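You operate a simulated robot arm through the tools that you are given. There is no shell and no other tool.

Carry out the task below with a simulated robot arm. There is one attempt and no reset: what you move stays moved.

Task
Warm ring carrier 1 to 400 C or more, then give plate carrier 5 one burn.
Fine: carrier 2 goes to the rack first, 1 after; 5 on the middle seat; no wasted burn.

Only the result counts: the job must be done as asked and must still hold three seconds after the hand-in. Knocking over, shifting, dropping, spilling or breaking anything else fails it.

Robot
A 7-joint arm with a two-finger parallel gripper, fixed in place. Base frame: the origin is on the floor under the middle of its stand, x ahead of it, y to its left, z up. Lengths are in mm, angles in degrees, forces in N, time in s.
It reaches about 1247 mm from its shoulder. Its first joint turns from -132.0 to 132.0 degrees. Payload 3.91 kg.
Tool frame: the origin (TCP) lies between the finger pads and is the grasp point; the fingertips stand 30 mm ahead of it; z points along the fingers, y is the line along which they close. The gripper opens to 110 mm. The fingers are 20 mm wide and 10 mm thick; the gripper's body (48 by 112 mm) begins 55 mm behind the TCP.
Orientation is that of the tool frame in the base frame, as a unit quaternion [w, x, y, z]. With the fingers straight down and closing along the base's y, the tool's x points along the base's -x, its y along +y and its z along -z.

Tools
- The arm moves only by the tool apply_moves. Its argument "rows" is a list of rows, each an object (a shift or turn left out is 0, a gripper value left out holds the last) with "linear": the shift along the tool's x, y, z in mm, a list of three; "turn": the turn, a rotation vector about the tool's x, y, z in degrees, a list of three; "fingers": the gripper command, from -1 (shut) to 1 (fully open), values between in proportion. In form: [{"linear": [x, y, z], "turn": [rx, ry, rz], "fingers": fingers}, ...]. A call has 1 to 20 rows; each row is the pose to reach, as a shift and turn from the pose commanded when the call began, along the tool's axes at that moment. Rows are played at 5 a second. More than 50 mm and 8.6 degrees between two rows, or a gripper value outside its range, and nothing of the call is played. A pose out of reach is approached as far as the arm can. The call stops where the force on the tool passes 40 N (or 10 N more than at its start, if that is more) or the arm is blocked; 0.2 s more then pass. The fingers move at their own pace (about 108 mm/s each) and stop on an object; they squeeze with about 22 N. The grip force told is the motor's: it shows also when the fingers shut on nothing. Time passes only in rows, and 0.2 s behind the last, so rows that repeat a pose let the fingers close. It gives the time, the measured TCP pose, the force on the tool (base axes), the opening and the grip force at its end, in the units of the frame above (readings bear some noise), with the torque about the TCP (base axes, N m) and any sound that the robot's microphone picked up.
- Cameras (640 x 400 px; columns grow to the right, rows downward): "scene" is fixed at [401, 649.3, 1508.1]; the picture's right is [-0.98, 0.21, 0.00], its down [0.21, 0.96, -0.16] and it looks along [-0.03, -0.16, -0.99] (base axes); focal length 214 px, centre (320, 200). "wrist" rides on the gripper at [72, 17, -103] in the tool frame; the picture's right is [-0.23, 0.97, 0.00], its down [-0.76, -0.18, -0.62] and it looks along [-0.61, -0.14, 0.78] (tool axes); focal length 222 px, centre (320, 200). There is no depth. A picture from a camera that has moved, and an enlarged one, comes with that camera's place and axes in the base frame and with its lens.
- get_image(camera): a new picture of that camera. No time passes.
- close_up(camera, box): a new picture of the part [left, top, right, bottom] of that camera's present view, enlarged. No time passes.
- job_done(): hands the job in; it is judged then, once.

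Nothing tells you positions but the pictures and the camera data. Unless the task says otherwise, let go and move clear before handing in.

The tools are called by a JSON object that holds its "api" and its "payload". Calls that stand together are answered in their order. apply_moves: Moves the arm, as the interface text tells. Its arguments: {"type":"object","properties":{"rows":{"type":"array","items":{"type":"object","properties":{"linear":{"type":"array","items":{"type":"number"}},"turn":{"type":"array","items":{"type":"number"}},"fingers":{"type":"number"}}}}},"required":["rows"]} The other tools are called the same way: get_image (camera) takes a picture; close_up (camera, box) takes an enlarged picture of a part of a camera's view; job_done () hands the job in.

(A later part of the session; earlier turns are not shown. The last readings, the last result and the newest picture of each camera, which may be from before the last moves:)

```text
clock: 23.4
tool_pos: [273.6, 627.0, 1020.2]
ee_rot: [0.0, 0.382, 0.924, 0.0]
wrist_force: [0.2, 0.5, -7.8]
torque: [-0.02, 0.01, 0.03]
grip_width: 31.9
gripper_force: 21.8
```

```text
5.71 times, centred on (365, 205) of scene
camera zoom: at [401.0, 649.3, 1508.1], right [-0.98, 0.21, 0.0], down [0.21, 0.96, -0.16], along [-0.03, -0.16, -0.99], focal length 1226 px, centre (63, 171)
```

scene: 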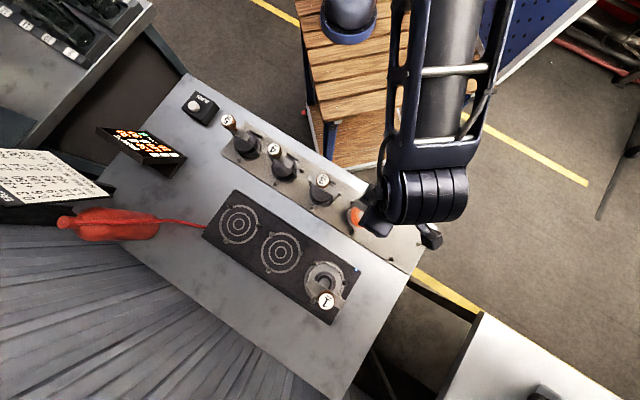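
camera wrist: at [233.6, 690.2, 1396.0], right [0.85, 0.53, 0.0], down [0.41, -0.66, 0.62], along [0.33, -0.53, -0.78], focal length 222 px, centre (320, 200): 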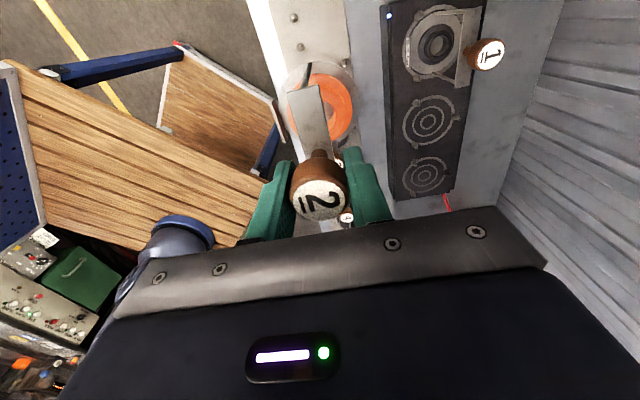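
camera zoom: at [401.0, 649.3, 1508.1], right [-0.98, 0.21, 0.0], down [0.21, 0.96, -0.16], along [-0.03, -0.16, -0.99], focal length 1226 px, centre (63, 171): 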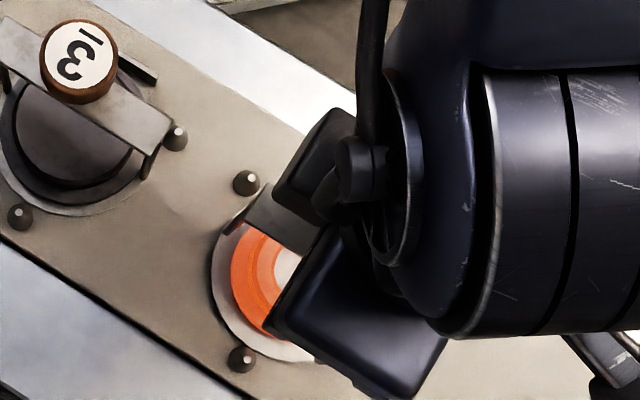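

Now the weight is back in hand, so it sits just above contact. I'll lower in small steps again.

{"api": "apply_moves", "payload": {"rows": [{"linear": [0, 0, 0.7]}, {"linear": [0, 0, 1.4]}, {"linear": [0, 0, 2.0]}, {"linear": [0, 0, 2.0]}]}}

```text
clock: 24.4
tool_pos: [274.4, 625.6, 1018.5]
ee_rot: [0.0, 0.383, 0.924, 0.001]
wrist_force: [-3.7, -2.5, 11.9]
torque: [-0.45, -0.03, 0.02]
grip_width: 31.9
gripper_force: 21.6
```

Contact height is the same at both sideways positions, so the tray is on the seat floor. I'll relieve the load to near zero before releasing.

{"api": "apply_moves", "payload": {"rows": [{"linear": [0, -0.3, -0.4]}, {"linear": [0, -0.6, -0.8]}, {"linear": [0, -0.6, -0.8]}]}}

{"api": "close_up", "payload": {"camera": "wrist", "box": [240, 0, 400, 120]}}

```text
clock: 25.2
tool_pos: [273.3, 625.7, 1020.1]
ee_rot: [0.0, 0.383, 0.924, 0.0]
wrist_force: [0.0, 6.0, 10.5]
torque: [0.27, 0.26, -0.07]
grip_width: 31.8
gripper_force: 21.9
```

```text
3.33 times, centred on (320, 60) of wrist
camera zoom: at [234.3, 688.9, 1123.0], right [0.85, 0.53, 0.0], down [0.41, -0.66, 0.62], along [0.33, -0.53, -0.78], focal length 740 px, centre (320, 667)
```

zoom: 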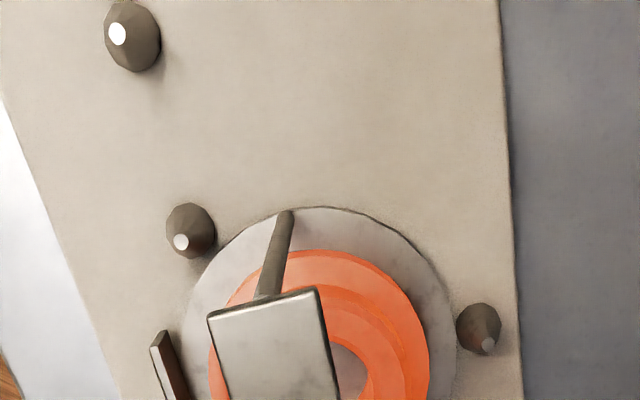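

{"api": "apply_moves", "payload": {"rows": [{"linear": [0, 0.2, -0.2]}, {"linear": [0, 0.2, -0.3]}, {"linear": [0, 0.2, -0.3]}]}}

```text
clock: 26.0
tool_pos: [274.7, 626.1, 1019.5]
ee_rot: [0.0, 0.383, 0.924, 0.0]
wrist_force: [4.6, 4.3, 9.1]
torque: [0.29, -0.11, -0.07]
grip_width: 31.8
gripper_force: 21.9
```

{"api": "apply_moves", "payload": {"rows": [{"linear": [0, 0.2, -0.3]}, {"linear": [0, 0.4, -0.4]}, {"linear": [0, 0.4, -0.4]}]}}

{"api": "close_up", "payload": {"camera": "wrist", "box": [200, 0, 440, 160]}}

```text
clock: 26.8
tool_pos: [273.5, 625.9, 1018.4]
ee_rot: [-0.001, 0.382, 0.924, 0.0]
wrist_force: [1.4, -5.4, 6.0]
torque: [-0.11, -0.18, -0.05]
grip_width: 32.0
gripper_force: 22.3
```

```text
2.50 times, centred on (320, 80) of wrist
camera zoom: at [234.2, 688.9, 1122.8], right [0.85, 0.53, 0.0], down [0.41, -0.66, 0.62], along [0.33, -0.53, -0.78], focal length 555 px, centre (320, 500)
```

zoom: 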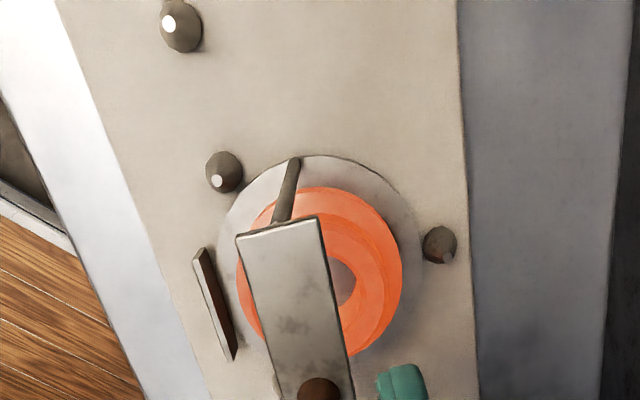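

The tray sits between its pegs with light contact. I'll open the fingers and look.

{"api": "apply_moves", "payload": {"rows": [{"linear": [0, 0, 0], "fingers": 1}, {"linear": [0, 0, 0]}, {"linear": [0, 0, 0]}, {"linear": [0, 0, 0]}]}}

{"api": "close_up", "payload": {"camera": "wrist", "box": [200, 0, 440, 160]}}

{"api": "close_up", "payload": {"camera": "wrist", "box": [200, 60, 440, 220]}}

```text
clock: 27.8
tool_pos: [274.3, 626.2, 1019.2]
ee_rot: [0.0, 0.383, 0.924, 0.0]
wrist_force: [-0.2, 0.1, 0.1]
torque: [0.01, 0.0, 0.0]
grip_width: 110.0
gripper_force: 0.1
```

```text
2.50 times, centred on (320, 80) of wrist
camera zoom: at [234.3, 689.3, 1123.0], right [0.85, 0.53, 0.0], down [0.41, -0.66, 0.62], along [0.33, -0.53, -0.78], focal length 555 px, centre (320, 500)
```

zoom: 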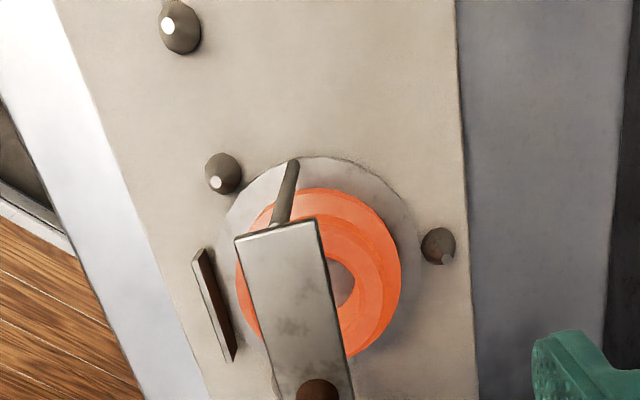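

```text
2.50 times, centred on (320, 140) of wrist
camera zoom: at [234.3, 689.3, 1123.0], right [0.85, 0.53, 0.0], down [0.41, -0.66, 0.62], along [0.33, -0.53, -0.78], focal length 555 px, centre (320, 350)
```

zoom: 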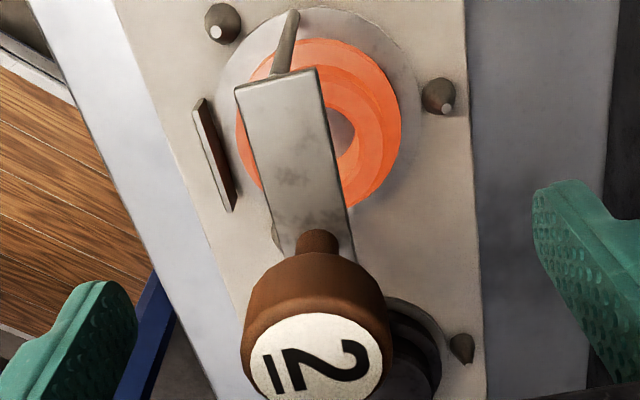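

Carrier 2 is seated on the rack. I'll rise clear and head toward the BURN button to look at it from above.

{"api": "apply_moves", "payload": {"rows": [{"linear": [0, 0, -15]}, {"linear": [0, 0, -40]}, {"linear": [0, 0, -75]}, {"linear": [0, 0, -115]}, {"linear": [0, 0, -155]}, {"linear": [0, 0, -195]}, {"linear": [0, 0, -235]}, {"linear": [0, 0, -260]}, {"linear": [-30, 2, -265]}, {"linear": [-75, 4, -265]}, {"linear": [-120, 7, -265]}, {"linear": [-165, 10, -265]}, {"linear": [-210, 12, -265]}, {"linear": [-255, 15, -265]}, {"linear": [-300, 18, -265]}, {"linear": [-345, 20, -265]}, {"linear": [-390, 23, -265]}, {"linear": [-435, 25, -265]}, {"linear": [-475, 27, -265]}, {"linear": [-489, 28, -265]}]}}

{"api": "get_image", "payload": {"camera": "wrist"}}

{"api": "get_image", "payload": {"camera": "scene"}}

```text
clock: 32.0
tool_pos: [640.8, 298.6, 1283.2]
ee_rot: [0.0, 0.383, 0.924, 0.0]
wrist_force: [0.0, 0.0, -0.3]
torque: [-0.04, -0.03, 0.01]
grip_width: 109.8
gripper_force: 0.1
```

```text
taken
camera wrist: at [600.3, 361.4, 1387.6], right [0.85, 0.53, 0.0], down [0.41, -0.66, 0.62], along [0.33, -0.53, -0.78], focal length 222 px, centre (320, 200)
```

wrist: 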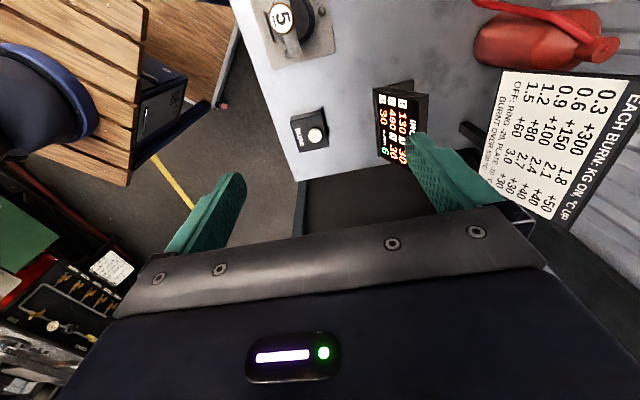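

```text
taken
```

scene: 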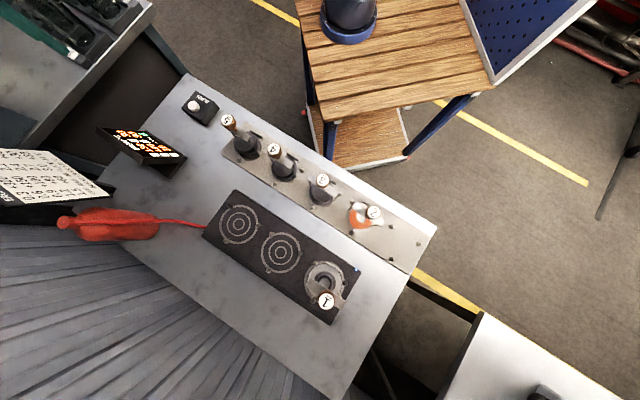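

The sheet's header and the button are now visible. I'll enlarge them and the freshly placed carrier 2.

{"api": "close_up", "payload": {"camera": "wrist", "box": [480, 60, 640, 230]}}

{"api": "close_up", "payload": {"camera": "wrist", "box": [270, 80, 430, 180]}}

{"api": "close_up", "payload": {"camera": "scene", "box": [300, 160, 440, 260]}}

{"api": "close_up", "payload": {"camera": "scene", "box": [170, 80, 270, 170]}}

```text
2.35 times, centred on (560, 145) of wrist
camera zoom: at [600.3, 361.4, 1387.6], right [0.85, 0.53, 0.0], down [0.41, -0.66, 0.62], along [0.33, -0.53, -0.78], focal length 523 px, centre (-245, 329)
```

zoom: 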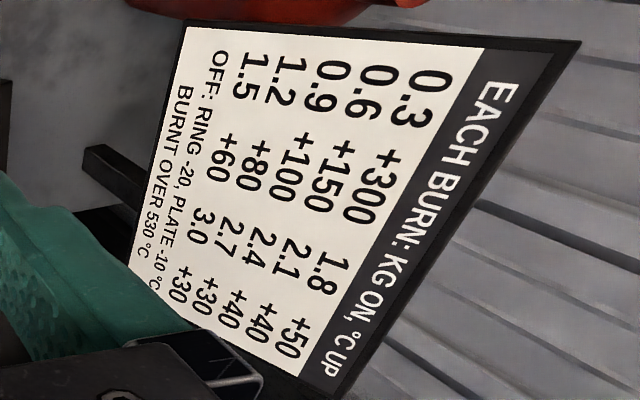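

```text
4.00 times, centred on (350, 130) of wrist
camera zoom: at [600.3, 361.4, 1387.6], right [0.85, 0.53, 0.0], down [0.41, -0.66, 0.62], along [0.33, -0.53, -0.78], focal length 888 px, centre (200, 480)
```

zoom: 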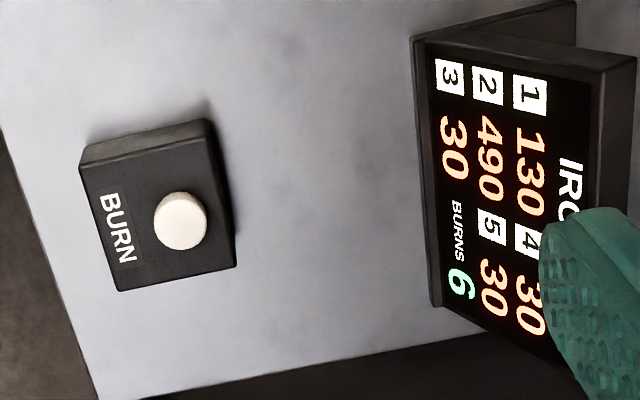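

```text
4.00 times, centred on (370, 210) of scene
camera zoom: at [401.0, 649.3, 1508.1], right [-0.98, 0.21, 0.0], down [0.21, 0.96, -0.16], along [-0.03, -0.16, -0.99], focal length 858 px, centre (120, 160)
```

zoom: 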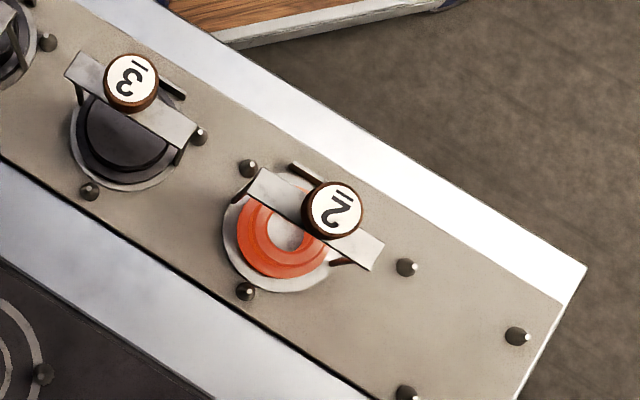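

```text
4.44 times, centred on (220, 125) of scene
camera zoom: at [401.0, 649.3, 1508.1], right [-0.98, 0.21, 0.0], down [0.21, 0.96, -0.16], along [-0.03, -0.16, -0.99], focal length 953 px, centre (764, 533)
```

zoom: 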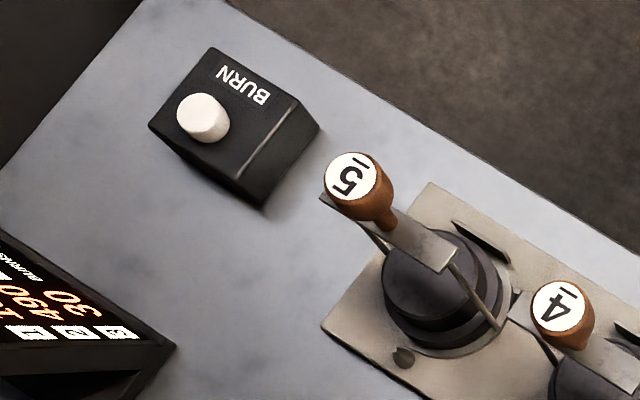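

The sheet confirms "EACH BURN: KG ON, °C UP", and carrier 2 looks properly seated. The button is near (691.5, 195, 921). I'll close the fingers, move over it and descend part way to verify alignment.

{"api": "apply_moves", "payload": {"rows": [{"linear": [-35, -12, 0], "fingers": -1}, {"linear": [-75, -25, 0]}, {"linear": [-111.6, -36.9, 0]}, {"linear": [-111.6, -36.9, 45]}, {"linear": [-111.6, -36.9, 90]}, {"linear": [-111.6, -36.9, 135]}, {"linear": [-111.6, -36.9, 180]}, {"linear": [-111.6, -36.9, 220]}, {"linear": [-111.6, -36.9, 240]}, {"linear": [-111.6, -36.9, 240]}]}}

{"api": "get_image", "payload": {"camera": "wrist"}}

{"api": "close_up", "payload": {"camera": "wrist", "box": [220, 60, 420, 200]}}

{"api": "get_image", "payload": {"camera": "scene"}}

```text
clock: 34.2
tool_pos: [690.3, 194.0, 1043.6]
ee_rot: [0.0, 0.383, 0.924, 0.0]
wrist_force: [0.6, -0.1, 0.3]
torque: [0.01, 0.04, 0.01]
grip_width: 0.0
gripper_force: 21.6
```

```text
taken
camera wrist: at [650.9, 257.2, 1147.7], right [0.85, 0.53, 0.0], down [0.41, -0.66, 0.62], along [0.33, -0.53, -0.78], focal length 222 px, centre (320, 200)
```

wrist: 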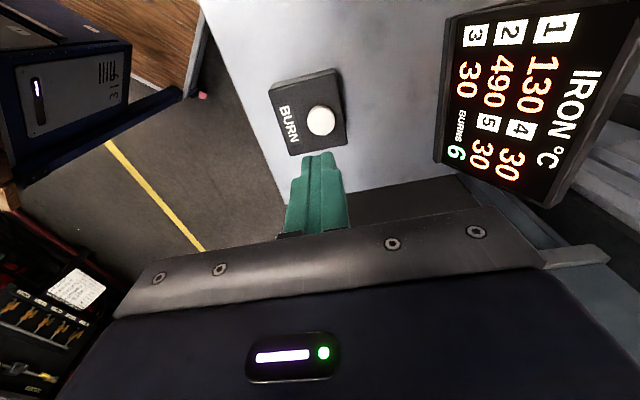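

```text
2.86 times, centred on (320, 130) of wrist
camera zoom: at [650.9, 257.2, 1147.7], right [0.85, 0.53, 0.0], down [0.41, -0.66, 0.62], along [0.33, -0.53, -0.78], focal length 635 px, centre (320, 400)
```

zoom: 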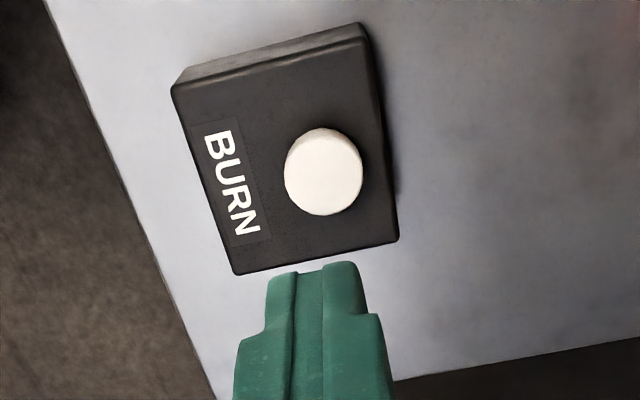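

```text
taken
```

scene: 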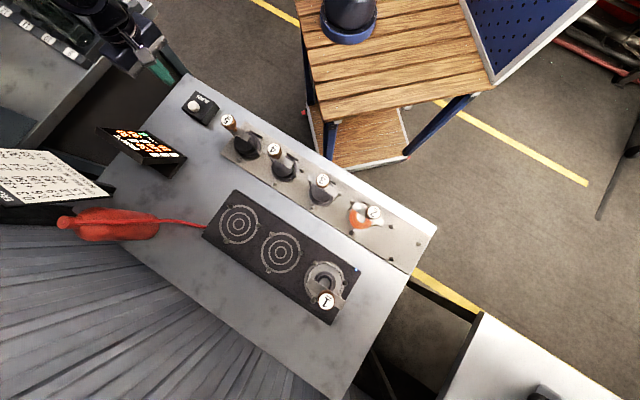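

The button lies right below, slightly further along the viewing direction. I'll shift 4 mm and come down to just above it.

{"api": "apply_moves", "payload": {"rows": [{"linear": [-4, 0, 20]}, {"linear": [-4, 0, 45]}, {"linear": [-4, 0, 65]}, {"linear": [-4, 0, 78]}, {"linear": [-4, 0, 78]}]}}

{"api": "close_up", "payload": {"camera": "wrist", "box": [220, 60, 420, 200]}}

{"api": "close_up", "payload": {"camera": "scene", "box": [110, 50, 270, 160]}}

```text
clock: 35.4
tool_pos: [696.3, 191.7, 967.1]
ee_rot: [0.0, 0.383, 0.924, -0.001]
wrist_force: [0.1, -0.2, -0.2]
torque: [-0.01, -0.01, 0.03]
grip_width: 0.0
gripper_force: 22.1
```

```text
2.86 times, centred on (320, 130) of wrist
camera zoom: at [656.0, 254.2, 1070.3], right [0.85, 0.53, 0.0], down [0.41, -0.66, 0.62], along [0.33, -0.53, -0.78], focal length 635 px, centre (320, 400)
```

zoom: 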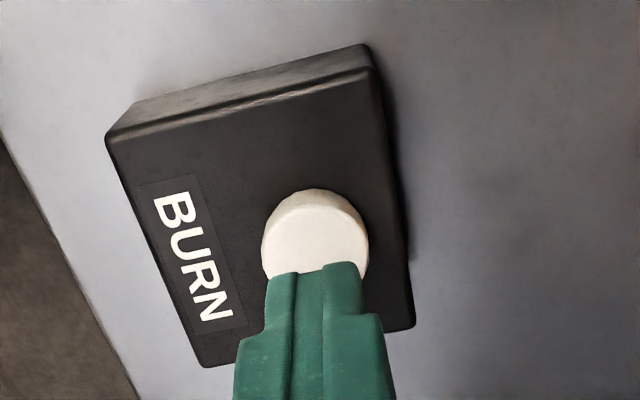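

```text
3.64 times, centred on (190, 105) of scene
camera zoom: at [401.0, 649.3, 1508.1], right [-0.98, 0.21, 0.0], down [0.21, 0.96, -0.16], along [-0.03, -0.16, -0.99], focal length 780 px, centre (793, 546)
```

zoom: 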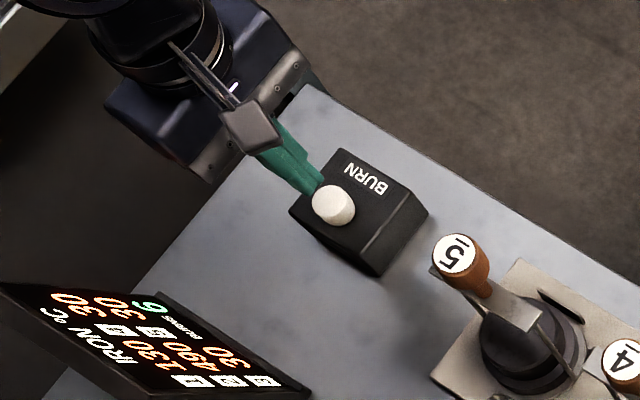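

The fingertip is aligned over the button. I'll press down slowly, watching force and sound.

{"api": "apply_moves", "payload": {"rows": [{"linear": [0, 0, 5]}, {"linear": [0, 0, 10]}, {"linear": [0, 0, 14]}, {"linear": [0, 0, 16]}, {"linear": [0, 0, 18]}, {"linear": [0, 0, 19]}, {"linear": [0, 0, 20]}]}}

{"api": "close_up", "payload": {"camera": "scene", "box": [95, 80, 225, 170]}}

```text
clock: 37.0
tool_pos: [695.7, 191.6, 946.5]
ee_rot: [0.0, 0.383, 0.924, 0.001]
wrist_force: [-0.1, 0.4, 0.3]
torque: [0.0, 0.04, -0.03]
grip_width: 0.0
gripper_force: 21.8
```

```text
4.44 times, centred on (160, 125) of scene
camera zoom: at [401.0, 649.3, 1508.1], right [-0.98, 0.21, 0.0], down [0.21, 0.96, -0.16], along [-0.03, -0.16, -0.99], focal length 953 px, centre (1031, 533)
```

zoom: 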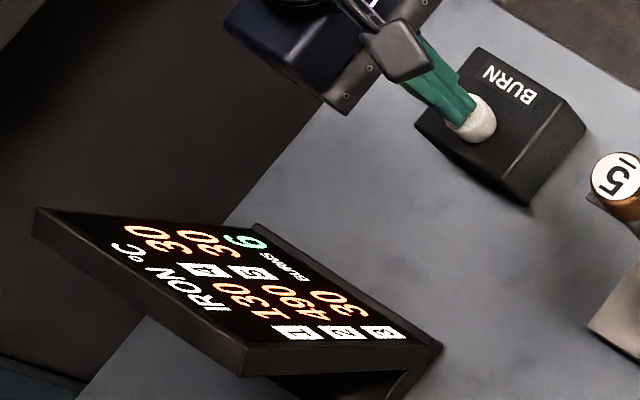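

No contact yet at z≈947. I'll continue in 1 mm steps.

{"api": "apply_moves", "payload": {"rows": [{"linear": [0, 0, 1]}, {"linear": [0, 0, 2]}, {"linear": [0, 0, 3]}, {"linear": [0, 0, 4]}]}}

{"api": "close_up", "payload": {"camera": "wrist", "box": [220, 60, 420, 200]}}

{"api": "close_up", "payload": {"camera": "scene", "box": [95, 80, 225, 170]}}

```text
clock: 38.0
tool_pos: [696.6, 192.2, 943.0]
ee_rot: [0.0, 0.383, 0.924, 0.0]
wrist_force: [0.3, 0.0, 0.2]
torque: [-0.02, 0.01, -0.01]
grip_width: 0.1
gripper_force: 22.0
```

```text
2.86 times, centred on (320, 130) of wrist
camera zoom: at [656.6, 255.2, 1046.0], right [0.85, 0.53, 0.0], down [0.41, -0.66, 0.62], along [0.33, -0.53, -0.78], focal length 635 px, centre (320, 400)
```

zoom: 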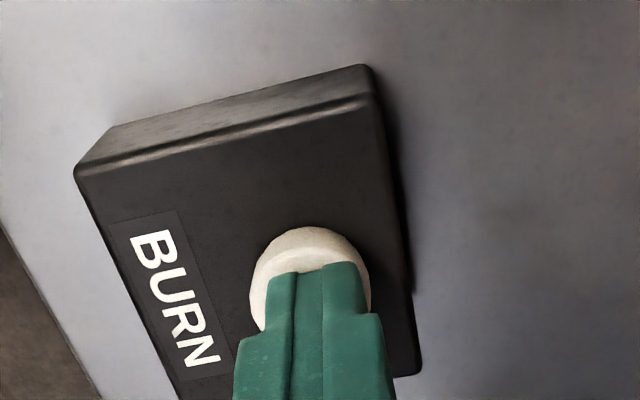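

```text
4.44 times, centred on (160, 125) of scene
camera zoom: at [401.0, 649.3, 1508.1], right [-0.98, 0.21, 0.0], down [0.21, 0.96, -0.16], along [-0.03, -0.16, -0.99], focal length 953 px, centre (1031, 533)
```

zoom: 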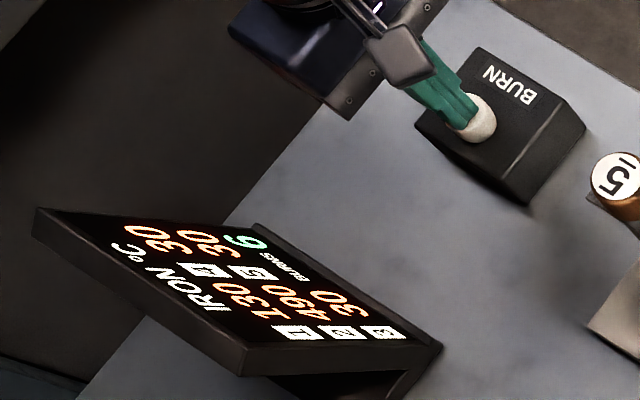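

Still no contact; continuing in 1 mm steps.

{"api": "apply_moves", "payload": {"rows": [{"linear": [0, 0, 1]}, {"linear": [0, 0, 2]}, {"linear": [0, 0, 3]}, {"linear": [0, 0, 4]}]}}

{"api": "close_up", "payload": {"camera": "scene", "box": [95, 80, 225, 170]}}

```text
clock: 39.0
tool_pos: [695.8, 192.1, 939.1]
ee_rot: [0.0, 0.383, 0.924, 0.0]
wrist_force: [-0.1, -1.3, 2.9]
torque: [-0.04, 0.02, 0.03]
grip_width: 0.0
gripper_force: 21.8
heard: click
```

```text
4.44 times, centred on (160, 125) of scene
camera zoom: at [401.0, 649.3, 1508.1], right [-0.98, 0.21, 0.0], down [0.21, 0.96, -0.16], along [-0.03, -0.16, -0.99], focal length 953 px, centre (1031, 533)
```

zoom: 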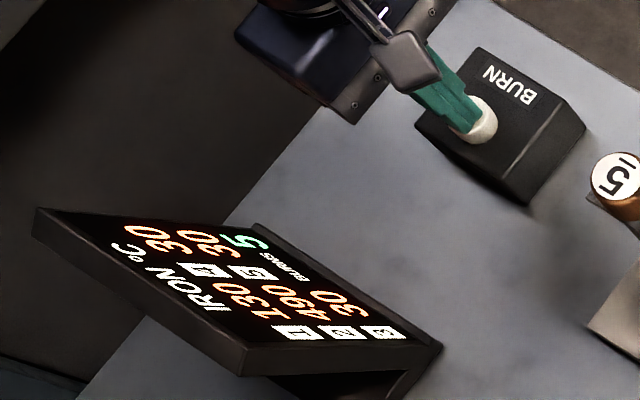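

A click was heard and burns went from 6 to 5. I'll lift off straight up right away and check the temperatures.

{"api": "apply_moves", "payload": {"rows": [{"linear": [0, 0, -10]}, {"linear": [0, 0, -30]}, {"linear": [0, 0, -60]}, {"linear": [0, 0, -100]}]}}

{"api": "close_up", "payload": {"camera": "scene", "box": [95, 118, 190, 170]}}

{"api": "get_image", "payload": {"camera": "wrist"}}

{"api": "close_up", "payload": {"camera": "scene", "box": [190, 170, 370, 330]}}

```text
clock: 40.0
tool_pos: [694.1, 191.6, 1039.1]
ee_rot: [0.0, 0.383, 0.924, 0.0]
wrist_force: [0.3, 0.8, -0.1]
torque: [0.02, 0.01, 0.0]
grip_width: 0.0
gripper_force: 21.6
```

```text
6.74 times, centred on (142, 144) of scene
camera zoom: at [401.0, 649.3, 1508.1], right [-0.98, 0.21, 0.0], down [0.21, 0.96, -0.16], along [-0.03, -0.16, -0.99], focal length 1445 px, centre (1516, 577)
```

zoom: 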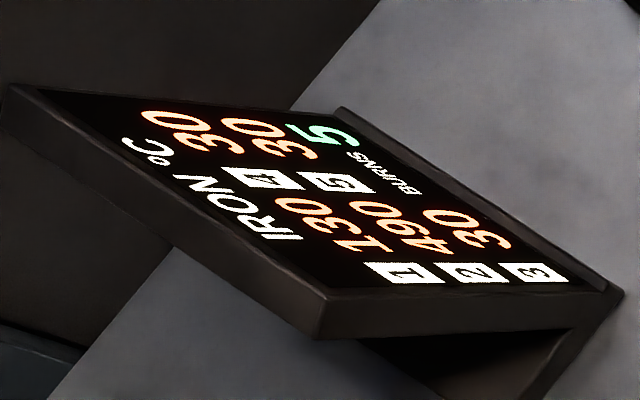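

```text
taken
camera wrist: at [654.8, 255.0, 1143.2], right [0.85, 0.53, 0.0], down [0.41, -0.66, 0.62], along [0.33, -0.53, -0.78], focal length 222 px, centre (320, 200)
```

wrist: 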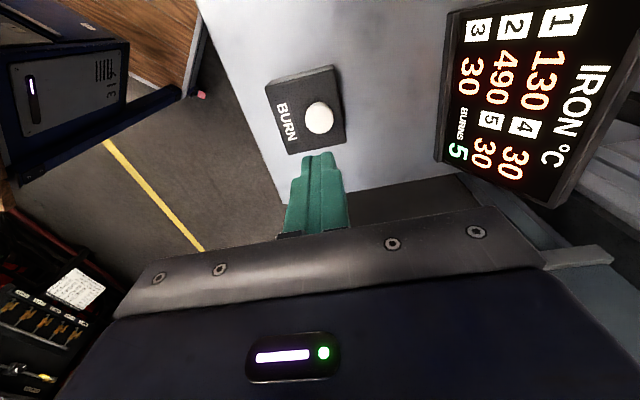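

```text
2.50 times, centred on (280, 250) of scene
camera zoom: at [401.0, 649.3, 1508.1], right [-0.98, 0.21, 0.0], down [0.21, 0.96, -0.16], along [-0.03, -0.16, -0.99], focal length 536 px, centre (420, 75)
```

zoom: 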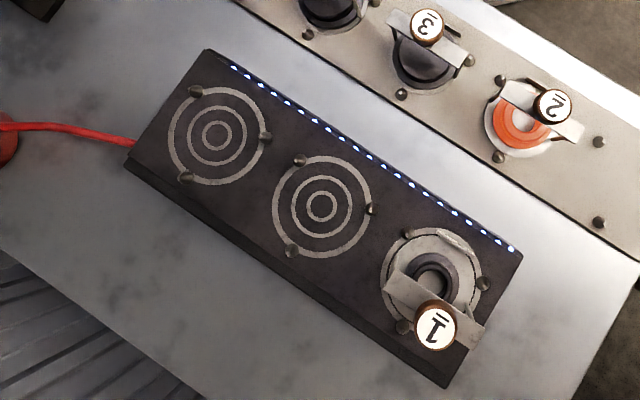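

The burner is lit (blue flames along the heater), with the burn in progress. I'll rise and wait for it to finish.

{"api": "apply_moves", "payload": {"rows": [{"linear": [0, 0, -40]}, {"linear": [0, 0, -80]}, {"linear": [0, 0, -120]}, {"linear": [0, 0, -160]}, {"linear": [0, 0, -200]}, {"linear": [0, 0, -240]}, {"linear": [0, 0, -240], "fingers": 1}, {"linear": [0, 0, -240]}, {"linear": [0, 0, -240]}, {"linear": [0, 0, -240]}]}}

{"api": "close_up", "payload": {"camera": "scene", "box": [95, 118, 190, 170]}}

{"api": "close_up", "payload": {"camera": "scene", "box": [190, 170, 370, 330]}}

```text
clock: 42.2
tool_pos: [693.5, 191.4, 1278.5]
ee_rot: [0.0, 0.383, 0.924, 0.0]
wrist_force: [0.6, -0.2, 0.3]
torque: [-0.01, 0.0, 0.0]
grip_width: 109.8
gripper_force: 0.2
```

```text
6.74 times, centred on (142, 144) of scene
camera zoom: at [401.0, 649.3, 1508.1], right [-0.98, 0.21, 0.0], down [0.21, 0.96, -0.16], along [-0.03, -0.16, -0.99], focal length 1445 px, centre (1516, 577)
```

zoom: 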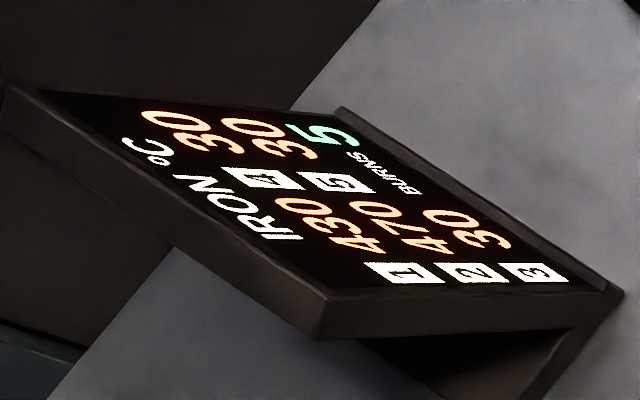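

```text
2.50 times, centred on (280, 250) of scene
camera zoom: at [401.0, 649.3, 1508.1], right [-0.98, 0.21, 0.0], down [0.21, 0.96, -0.16], along [-0.03, -0.16, -0.99], focal length 536 px, centre (420, 75)
```

zoom: 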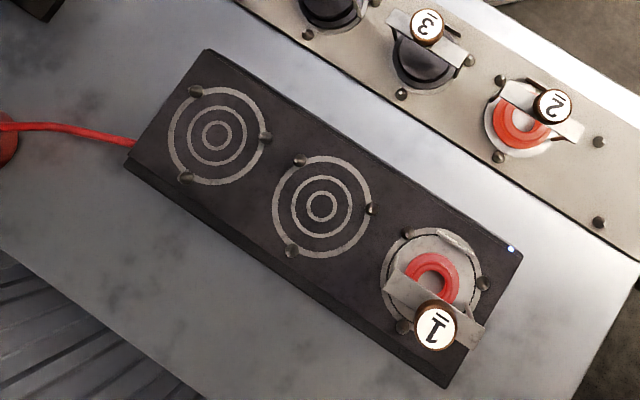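

The display shows carrier 1 at 430 C, carrier 2 at 470 C, with 5 burns left and the flame out. Next I'll go over carrier 1 to move it to the last rack seat.

{"api": "apply_moves", "payload": {"rows": [{"linear": [20, 7, 0]}, {"linear": [56, 19, 0]}, {"linear": [96, 33, 0]}, {"linear": [138, 48, 0]}, {"linear": [180, 62, 0]}, {"linear": [222, 77, 0]}, {"linear": [264, 91, 0]}, {"linear": [306, 106, 0]}, {"linear": [348, 120, 0]}, {"linear": [390, 135, 0]}, {"linear": [432, 149, 0]}, {"linear": [474, 164, 0]}, {"linear": [514, 178, 0]}, {"linear": [550, 190, 0]}, {"linear": [580, 200, 0]}, {"linear": [600, 207, 0]}, {"linear": [603.9, 208.2, 0]}, {"linear": [603.9, 208.2, 0]}]}}

{"api": "get_image", "payload": {"camera": "wrist"}}

{"api": "close_up", "payload": {"camera": "wrist", "box": [220, 40, 420, 180]}}

```text
clock: 46.0
tool_pos: [416.1, 764.8, 1277.9]
ee_rot: [0.0, 0.382, 0.924, 0.0]
wrist_force: [0.2, 0.3, 0.0]
torque: [0.01, -0.01, -0.02]
grip_width: 110.0
gripper_force: 0.0
```

```text
taken
camera wrist: at [375.3, 829.3, 1381.5], right [0.85, 0.53, 0.0], down [0.41, -0.66, 0.62], along [0.33, -0.53, -0.78], focal length 222 px, centre (320, 200)
```

wrist: 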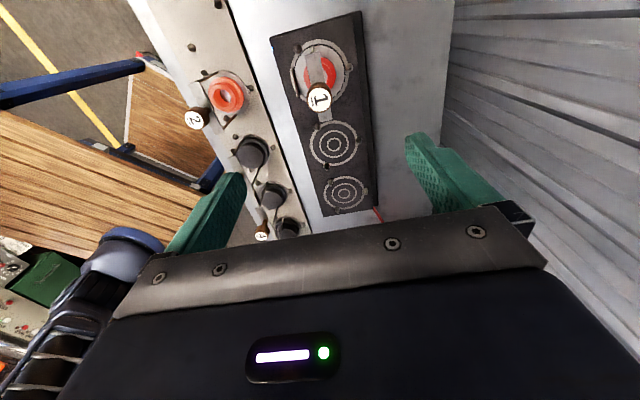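

```text
2.86 times, centred on (320, 110) of wrist
camera zoom: at [375.3, 829.3, 1381.5], right [0.85, 0.53, 0.0], down [0.41, -0.66, 0.62], along [0.33, -0.53, -0.78], focal length 635 px, centre (320, 457)
```

zoom: 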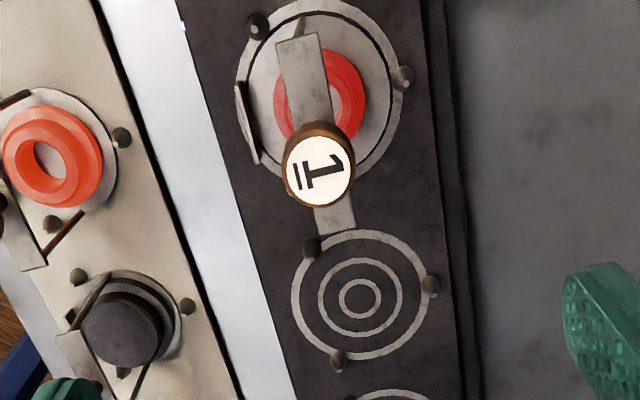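

Carrier 1's knob is directly below the TCP. I'll descend to the grip height and check.

{"api": "apply_moves", "payload": {"rows": [{"linear": [0, -0.4, 20]}, {"linear": [0, -0.4, 55]}, {"linear": [0, -0.4, 95]}, {"linear": [0, -0.4, 130]}, {"linear": [0, -0.4, 160]}, {"linear": [0, -0.4, 180]}, {"linear": [0, -0.4, 192]}, {"linear": [0, -0.4, 196]}, {"linear": [0, -0.4, 196]}]}}

{"api": "close_up", "payload": {"camera": "wrist", "box": [200, 60, 440, 220]}}

```text
clock: 48.0
tool_pos: [418.8, 764.6, 1081.6]
ee_rot: [0.0, 0.383, 0.924, -0.001]
wrist_force: [0.5, 0.0, -0.1]
torque: [0.0, -0.01, -0.01]
grip_width: 109.9
gripper_force: 0.1
```

```text
2.50 times, centred on (320, 140) of wrist
camera zoom: at [376.9, 829.6, 1185.4], right [0.85, 0.53, 0.0], down [0.41, -0.66, 0.62], along [0.33, -0.53, -0.78], focal length 555 px, centre (320, 350)
```

zoom: 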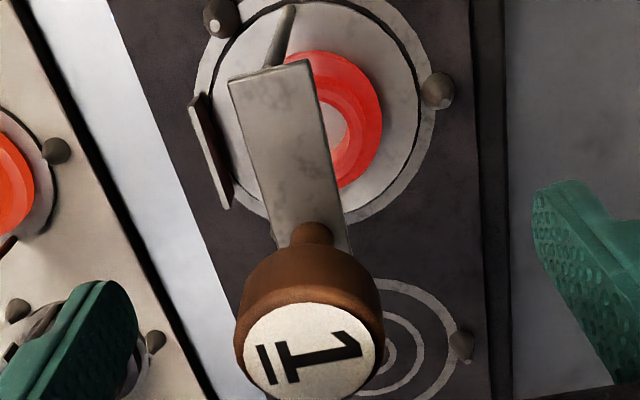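

The knob sits about 2 mm to the left; I'll correct and close.

{"api": "apply_moves", "payload": {"rows": [{"linear": [0.3, -1.9, 0]}, {"linear": [0.3, -1.9, 0], "fingers": -1}, {"linear": [0.3, -1.9, 0]}, {"linear": [0.3, -1.9, 0]}, {"linear": [0.3, -1.9, 0]}, {"linear": [0.3, -1.9, 0]}]}}

{"api": "close_up", "payload": {"camera": "wrist", "box": [200, 60, 440, 220]}}

```text
clock: 49.4
tool_pos: [414.6, 764.7, 1082.5]
ee_rot: [0.001, 0.383, 0.924, 0.0]
wrist_force: [0.4, 1.2, 0.1]
torque: [0.04, -0.07, 0.01]
grip_width: 31.6
gripper_force: 22.0
```

```text
2.50 times, centred on (320, 140) of wrist
camera zoom: at [374.5, 828.3, 1185.6], right [0.85, 0.53, 0.0], down [0.41, -0.66, 0.62], along [0.33, -0.53, -0.78], focal length 555 px, centre (320, 350)
```

zoom: 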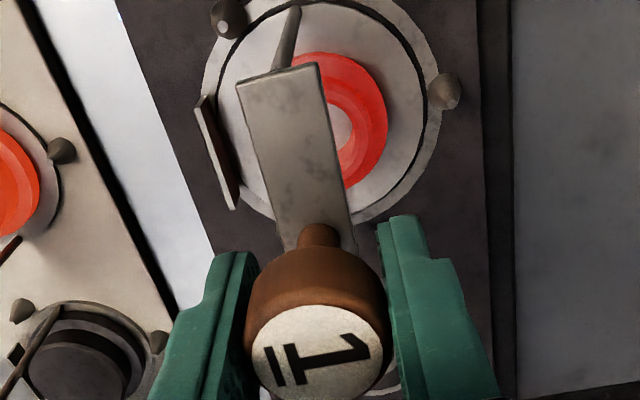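

Carrier 1 is gripped, with little side force. I'll lift it straight up.

{"api": "apply_moves", "payload": {"rows": [{"linear": [0, 0, -5]}, {"linear": [0, 0, -12]}, {"linear": [0, 0, -22]}, {"linear": [0, 0, -35]}, {"linear": [0, 0, -50]}, {"linear": [0, 0, -70]}, {"linear": [0, 0, -95]}, {"linear": [0, 0, -125]}, {"linear": [0, 0, -155]}, {"linear": [0, 0, -180]}, {"linear": [0, 0, -195]}, {"linear": [0, 0, -200]}, {"linear": [0, 0, -200]}]}}

{"api": "get_image", "payload": {"camera": "wrist"}}

```text
clock: 52.2
tool_pos: [414.2, 763.9, 1283.0]
ee_rot: [0.0, 0.382, 0.924, 0.0]
wrist_force: [0.4, 0.0, -5.3]
torque: [0.03, -0.02, -0.02]
grip_width: 31.6
gripper_force: 22.0
```

```text
taken
camera wrist: at [373.5, 827.8, 1386.7], right [0.85, 0.53, 0.0], down [0.41, -0.66, 0.62], along [0.33, -0.53, -0.78], focal length 222 px, centre (320, 200)
```

wrist: 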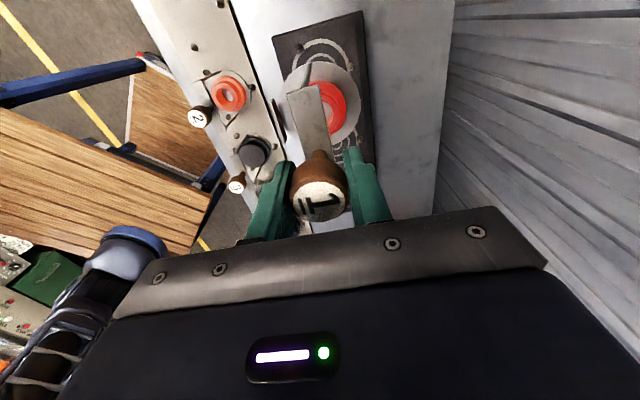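

Carrier 1 is up (about 5.3 N, matching its lighter weight). I'll carry it over the last rack seat at about (177, 722).

{"api": "apply_moves", "payload": {"rows": [{"linear": [8, -12, 0]}, {"linear": [24, -35, 0]}, {"linear": [44, -64, 0]}, {"linear": [65, -94, 0]}, {"linear": [86, -125, 0]}, {"linear": [106, -154, 0]}, {"linear": [122, -178, 0]}, {"linear": [132, -192, 0]}, {"linear": [135.7, -197.1, 0]}, {"linear": [135.7, -197.1, 0]}, {"linear": [135.7, -197.1, 0]}]}}

{"api": "get_image", "payload": {"camera": "wrist"}}

{"api": "close_up", "payload": {"camera": "wrist", "box": [240, 0, 400, 120]}}

{"api": "get_image", "payload": {"camera": "scene"}}

```text
clock: 54.6
tool_pos: [179.0, 722.1, 1283.9]
ee_rot: [0.0, 0.382, 0.924, 0.001]
wrist_force: [0.2, -0.4, -3.8]
torque: [0.0, 0.01, 0.01]
grip_width: 31.6
gripper_force: 22.1
```

```text
taken
camera wrist: at [139.8, 785.1, 1386.8], right [0.85, 0.53, 0.0], down [0.41, -0.66, 0.62], along [0.33, -0.53, -0.78], focal length 222 px, centre (320, 200)
```

wrist: 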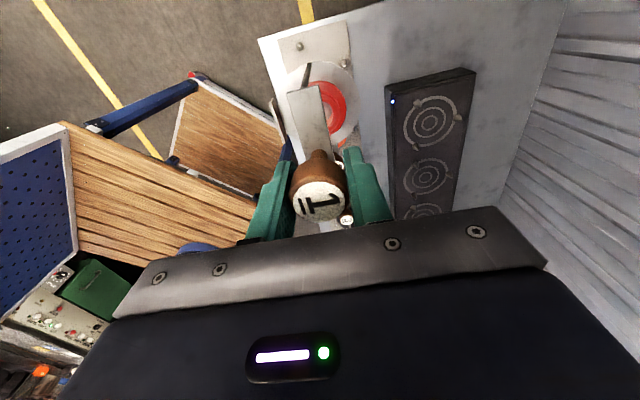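

```text
3.33 times, centred on (320, 60) of wrist
camera zoom: at [139.8, 785.1, 1386.8], right [0.85, 0.53, 0.0], down [0.41, -0.66, 0.62], along [0.33, -0.53, -0.78], focal length 740 px, centre (320, 667)
```

zoom: 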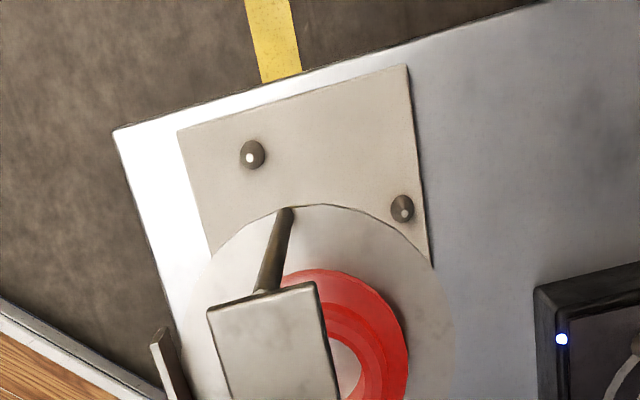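

```text
taken
```

scene: 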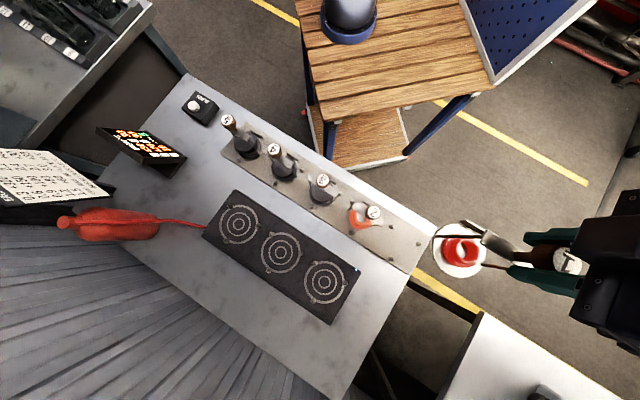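

The seat's pegs look well lined up from here. I'll lower to about 25 mm above seating and re-measure.

{"api": "apply_moves", "payload": {"rows": [{"linear": [0, 0, 15]}, {"linear": [0, 0, 40]}, {"linear": [0, 0, 70]}, {"linear": [0, 0, 105]}, {"linear": [0, 0, 140]}, {"linear": [0, 0, 170]}, {"linear": [0, 0, 195]}, {"linear": [0, 0, 215]}, {"linear": [0, 0, 230]}, {"linear": [0, 0, 240]}, {"linear": [0, 0, 242]}, {"linear": [0, 0, 242]}]}}

{"api": "close_up", "payload": {"camera": "wrist", "box": [240, 0, 400, 120]}}

{"api": "get_image", "payload": {"camera": "scene"}}

```text
clock: 57.2
tool_pos: [178.9, 720.0, 1039.1]
ee_rot: [0.0, 0.382, 0.924, -0.001]
wrist_force: [-1.1, 0.7, -4.1]
torque: [-0.01, 0.0, -0.04]
grip_width: 32.0
gripper_force: 21.9
```

```text
3.33 times, centred on (320, 60) of wrist
camera zoom: at [138.9, 784.0, 1144.0], right [0.85, 0.53, 0.0], down [0.41, -0.66, 0.62], along [0.33, -0.53, -0.78], focal length 740 px, centre (320, 667)
```

zoom: 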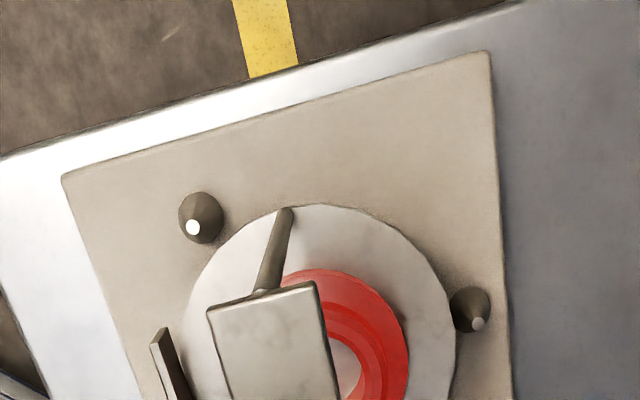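

```text
taken
```

scene: 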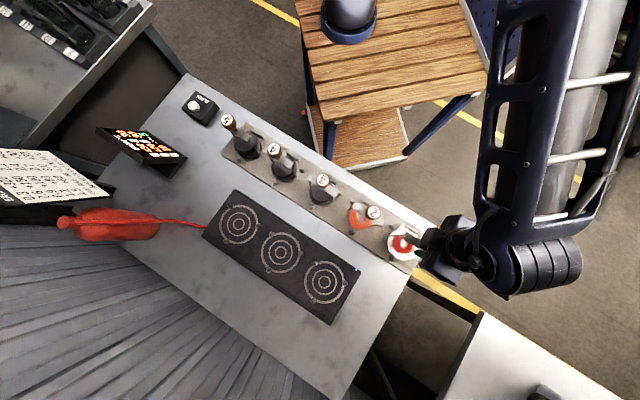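

Nearly identical picture to the previous seating. I'll lower gently to just above contact.

{"api": "apply_moves", "payload": {"rows": [{"linear": [0, 0.2, 4]}, {"linear": [0, 0.2, 8]}, {"linear": [0, 0.2, 12]}, {"linear": [0, 0.2, 15]}, {"linear": [0, 0.2, 17]}, {"linear": [0, 0.2, 18.5]}, {"linear": [0, 0.2, 18.5]}]}}

{"api": "close_up", "payload": {"camera": "wrist", "box": [240, 0, 400, 120]}}

```text
clock: 58.8
tool_pos: [179.0, 721.3, 1021.8]
ee_rot: [0.001, 0.383, 0.924, 0.0]
wrist_force: [0.4, 0.2, -2.5]
torque: [-0.03, 0.01, 0.01]
grip_width: 31.7
gripper_force: 21.8
```

```text
3.33 times, centred on (320, 60) of wrist
camera zoom: at [139.0, 784.3, 1125.2], right [0.85, 0.53, 0.0], down [0.41, -0.66, 0.62], along [0.33, -0.53, -0.78], focal length 740 px, centre (320, 667)
```

zoom: 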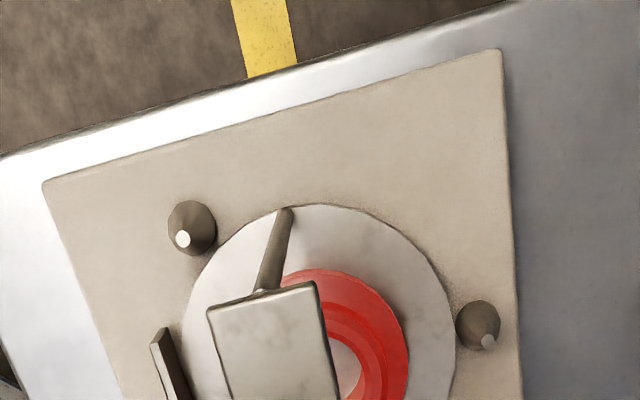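

{"api": "apply_moves", "payload": {"rows": [{"linear": [0, 0, 0.8]}, {"linear": [0, 0, 1.6]}, {"linear": [0, 0, 2.3]}, {"linear": [0, 0, 2.3]}]}}

{"api": "close_up", "payload": {"camera": "wrist", "box": [240, 0, 400, 120]}}

```text
clock: 59.8
tool_pos: [179.4, 721.6, 1021.0]
ee_rot: [0.0, 0.383, 0.924, 0.001]
wrist_force: [2.2, -4.2, 14.3]
torque: [-0.34, -0.13, 0.02]
grip_width: 31.7
gripper_force: 21.9
```

```text
3.33 times, centred on (320, 60) of wrist
camera zoom: at [139.0, 784.9, 1124.6], right [0.85, 0.53, 0.0], down [0.41, -0.67, 0.62], along [0.33, -0.53, -0.78], focal length 740 px, centre (320, 667)
```

zoom: 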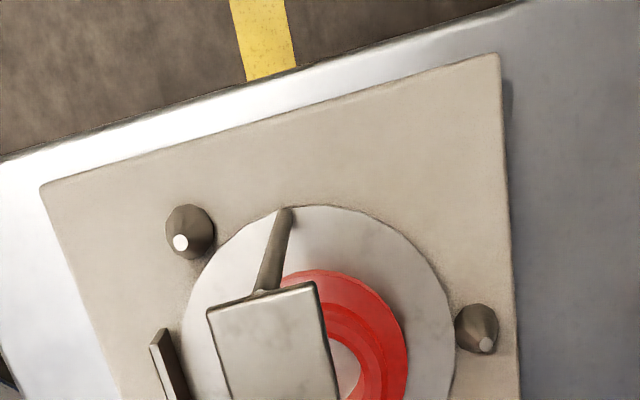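

Contact at nearly the same height as the previous carrier, so it's seated. I'll relieve the load and release.

{"api": "apply_moves", "payload": {"rows": [{"linear": [0, 0, -0.4]}, {"linear": [0, 0, -0.7]}, {"linear": [0, 0, -0.7]}]}}

```text
clock: 60.6
tool_pos: [179.3, 721.1, 1021.6]
ee_rot: [-0.001, 0.382, 0.924, 0.001]
wrist_force: [2.6, 5.6, 12.5]
torque: [0.43, 0.15, -0.12]
grip_width: 31.5
gripper_force: 22.3
```

{"api": "apply_moves", "payload": {"rows": [{"linear": [0, 0, -0.3]}, {"linear": [0, 0, -0.6]}, {"linear": [0, 0, -0.6]}]}}

{"api": "close_up", "payload": {"camera": "wrist", "box": [240, 0, 400, 120]}}

{"api": "close_up", "payload": {"camera": "scene", "box": [330, 190, 450, 280]}}

```text
clock: 61.4
tool_pos: [178.6, 721.0, 1021.5]
ee_rot: [0.0, 0.383, 0.924, 0.0]
wrist_force: [0.3, 5.1, 10.5]
torque: [0.45, 0.19, -0.04]
grip_width: 31.6
gripper_force: 22.3
```

```text
3.33 times, centred on (320, 60) of wrist
camera zoom: at [139.0, 784.6, 1124.5], right [0.85, 0.53, 0.0], down [0.41, -0.66, 0.62], along [0.33, -0.53, -0.78], focal length 740 px, centre (320, 667)
```

zoom: 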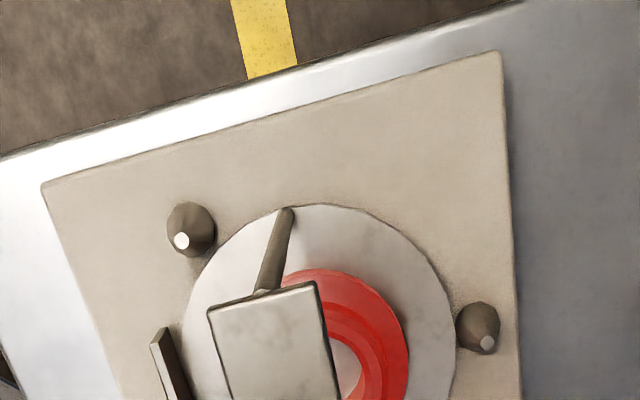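

```text
4.44 times, centred on (390, 235) of scene
camera zoom: at [401.0, 649.3, 1508.1], right [-0.98, 0.21, 0.0], down [0.21, 0.96, -0.16], along [-0.03, -0.16, -0.99], focal length 953 px, centre (9, 44)
```

zoom: 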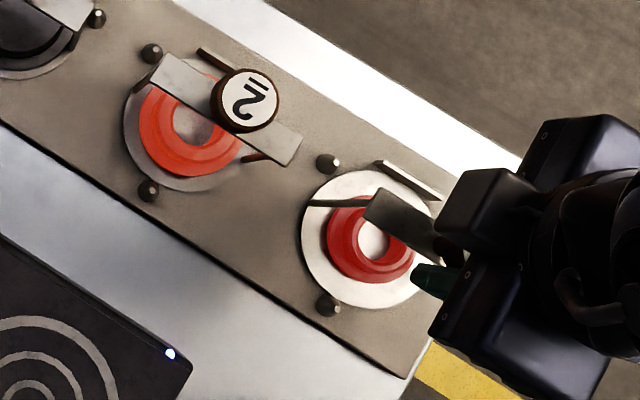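

Tray-to-peg relation matches carrier 2's. Releasing now.

{"api": "apply_moves", "payload": {"rows": [{"linear": [0, 0, 0], "fingers": 1}, {"linear": [0, 0, 0]}, {"linear": [0, 0, 0]}, {"linear": [0, 0, 0]}]}}

{"api": "close_up", "payload": {"camera": "wrist", "box": [200, 60, 440, 220]}}

{"api": "close_up", "payload": {"camera": "wrist", "box": [240, 0, 400, 120]}}

```text
clock: 62.4
tool_pos: [179.2, 721.9, 1020.5]
ee_rot: [0.0, 0.382, 0.924, -0.001]
wrist_force: [0.1, 0.1, 0.4]
torque: [0.01, -0.01, 0.0]
grip_width: 109.9
gripper_force: 0.1
```

```text
2.50 times, centred on (320, 140) of wrist
camera zoom: at [139.2, 784.7, 1124.3], right [0.85, 0.53, 0.0], down [0.41, -0.66, 0.62], along [0.33, -0.53, -0.78], focal length 555 px, centre (320, 350)
```

zoom: 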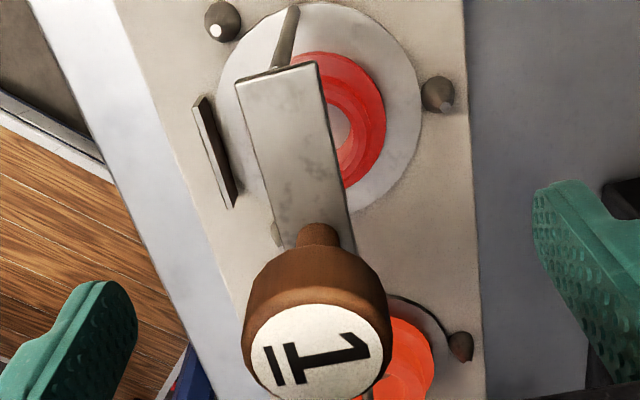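

```text
3.33 times, centred on (320, 60) of wrist
camera zoom: at [139.2, 784.7, 1124.3], right [0.85, 0.53, 0.0], down [0.41, -0.66, 0.62], along [0.33, -0.53, -0.78], focal length 740 px, centre (320, 667)
```

zoom: 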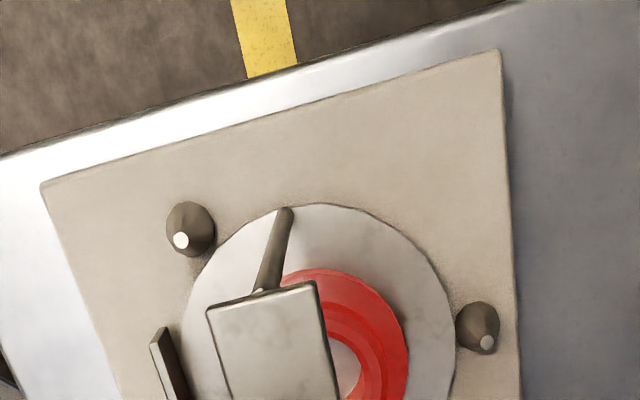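

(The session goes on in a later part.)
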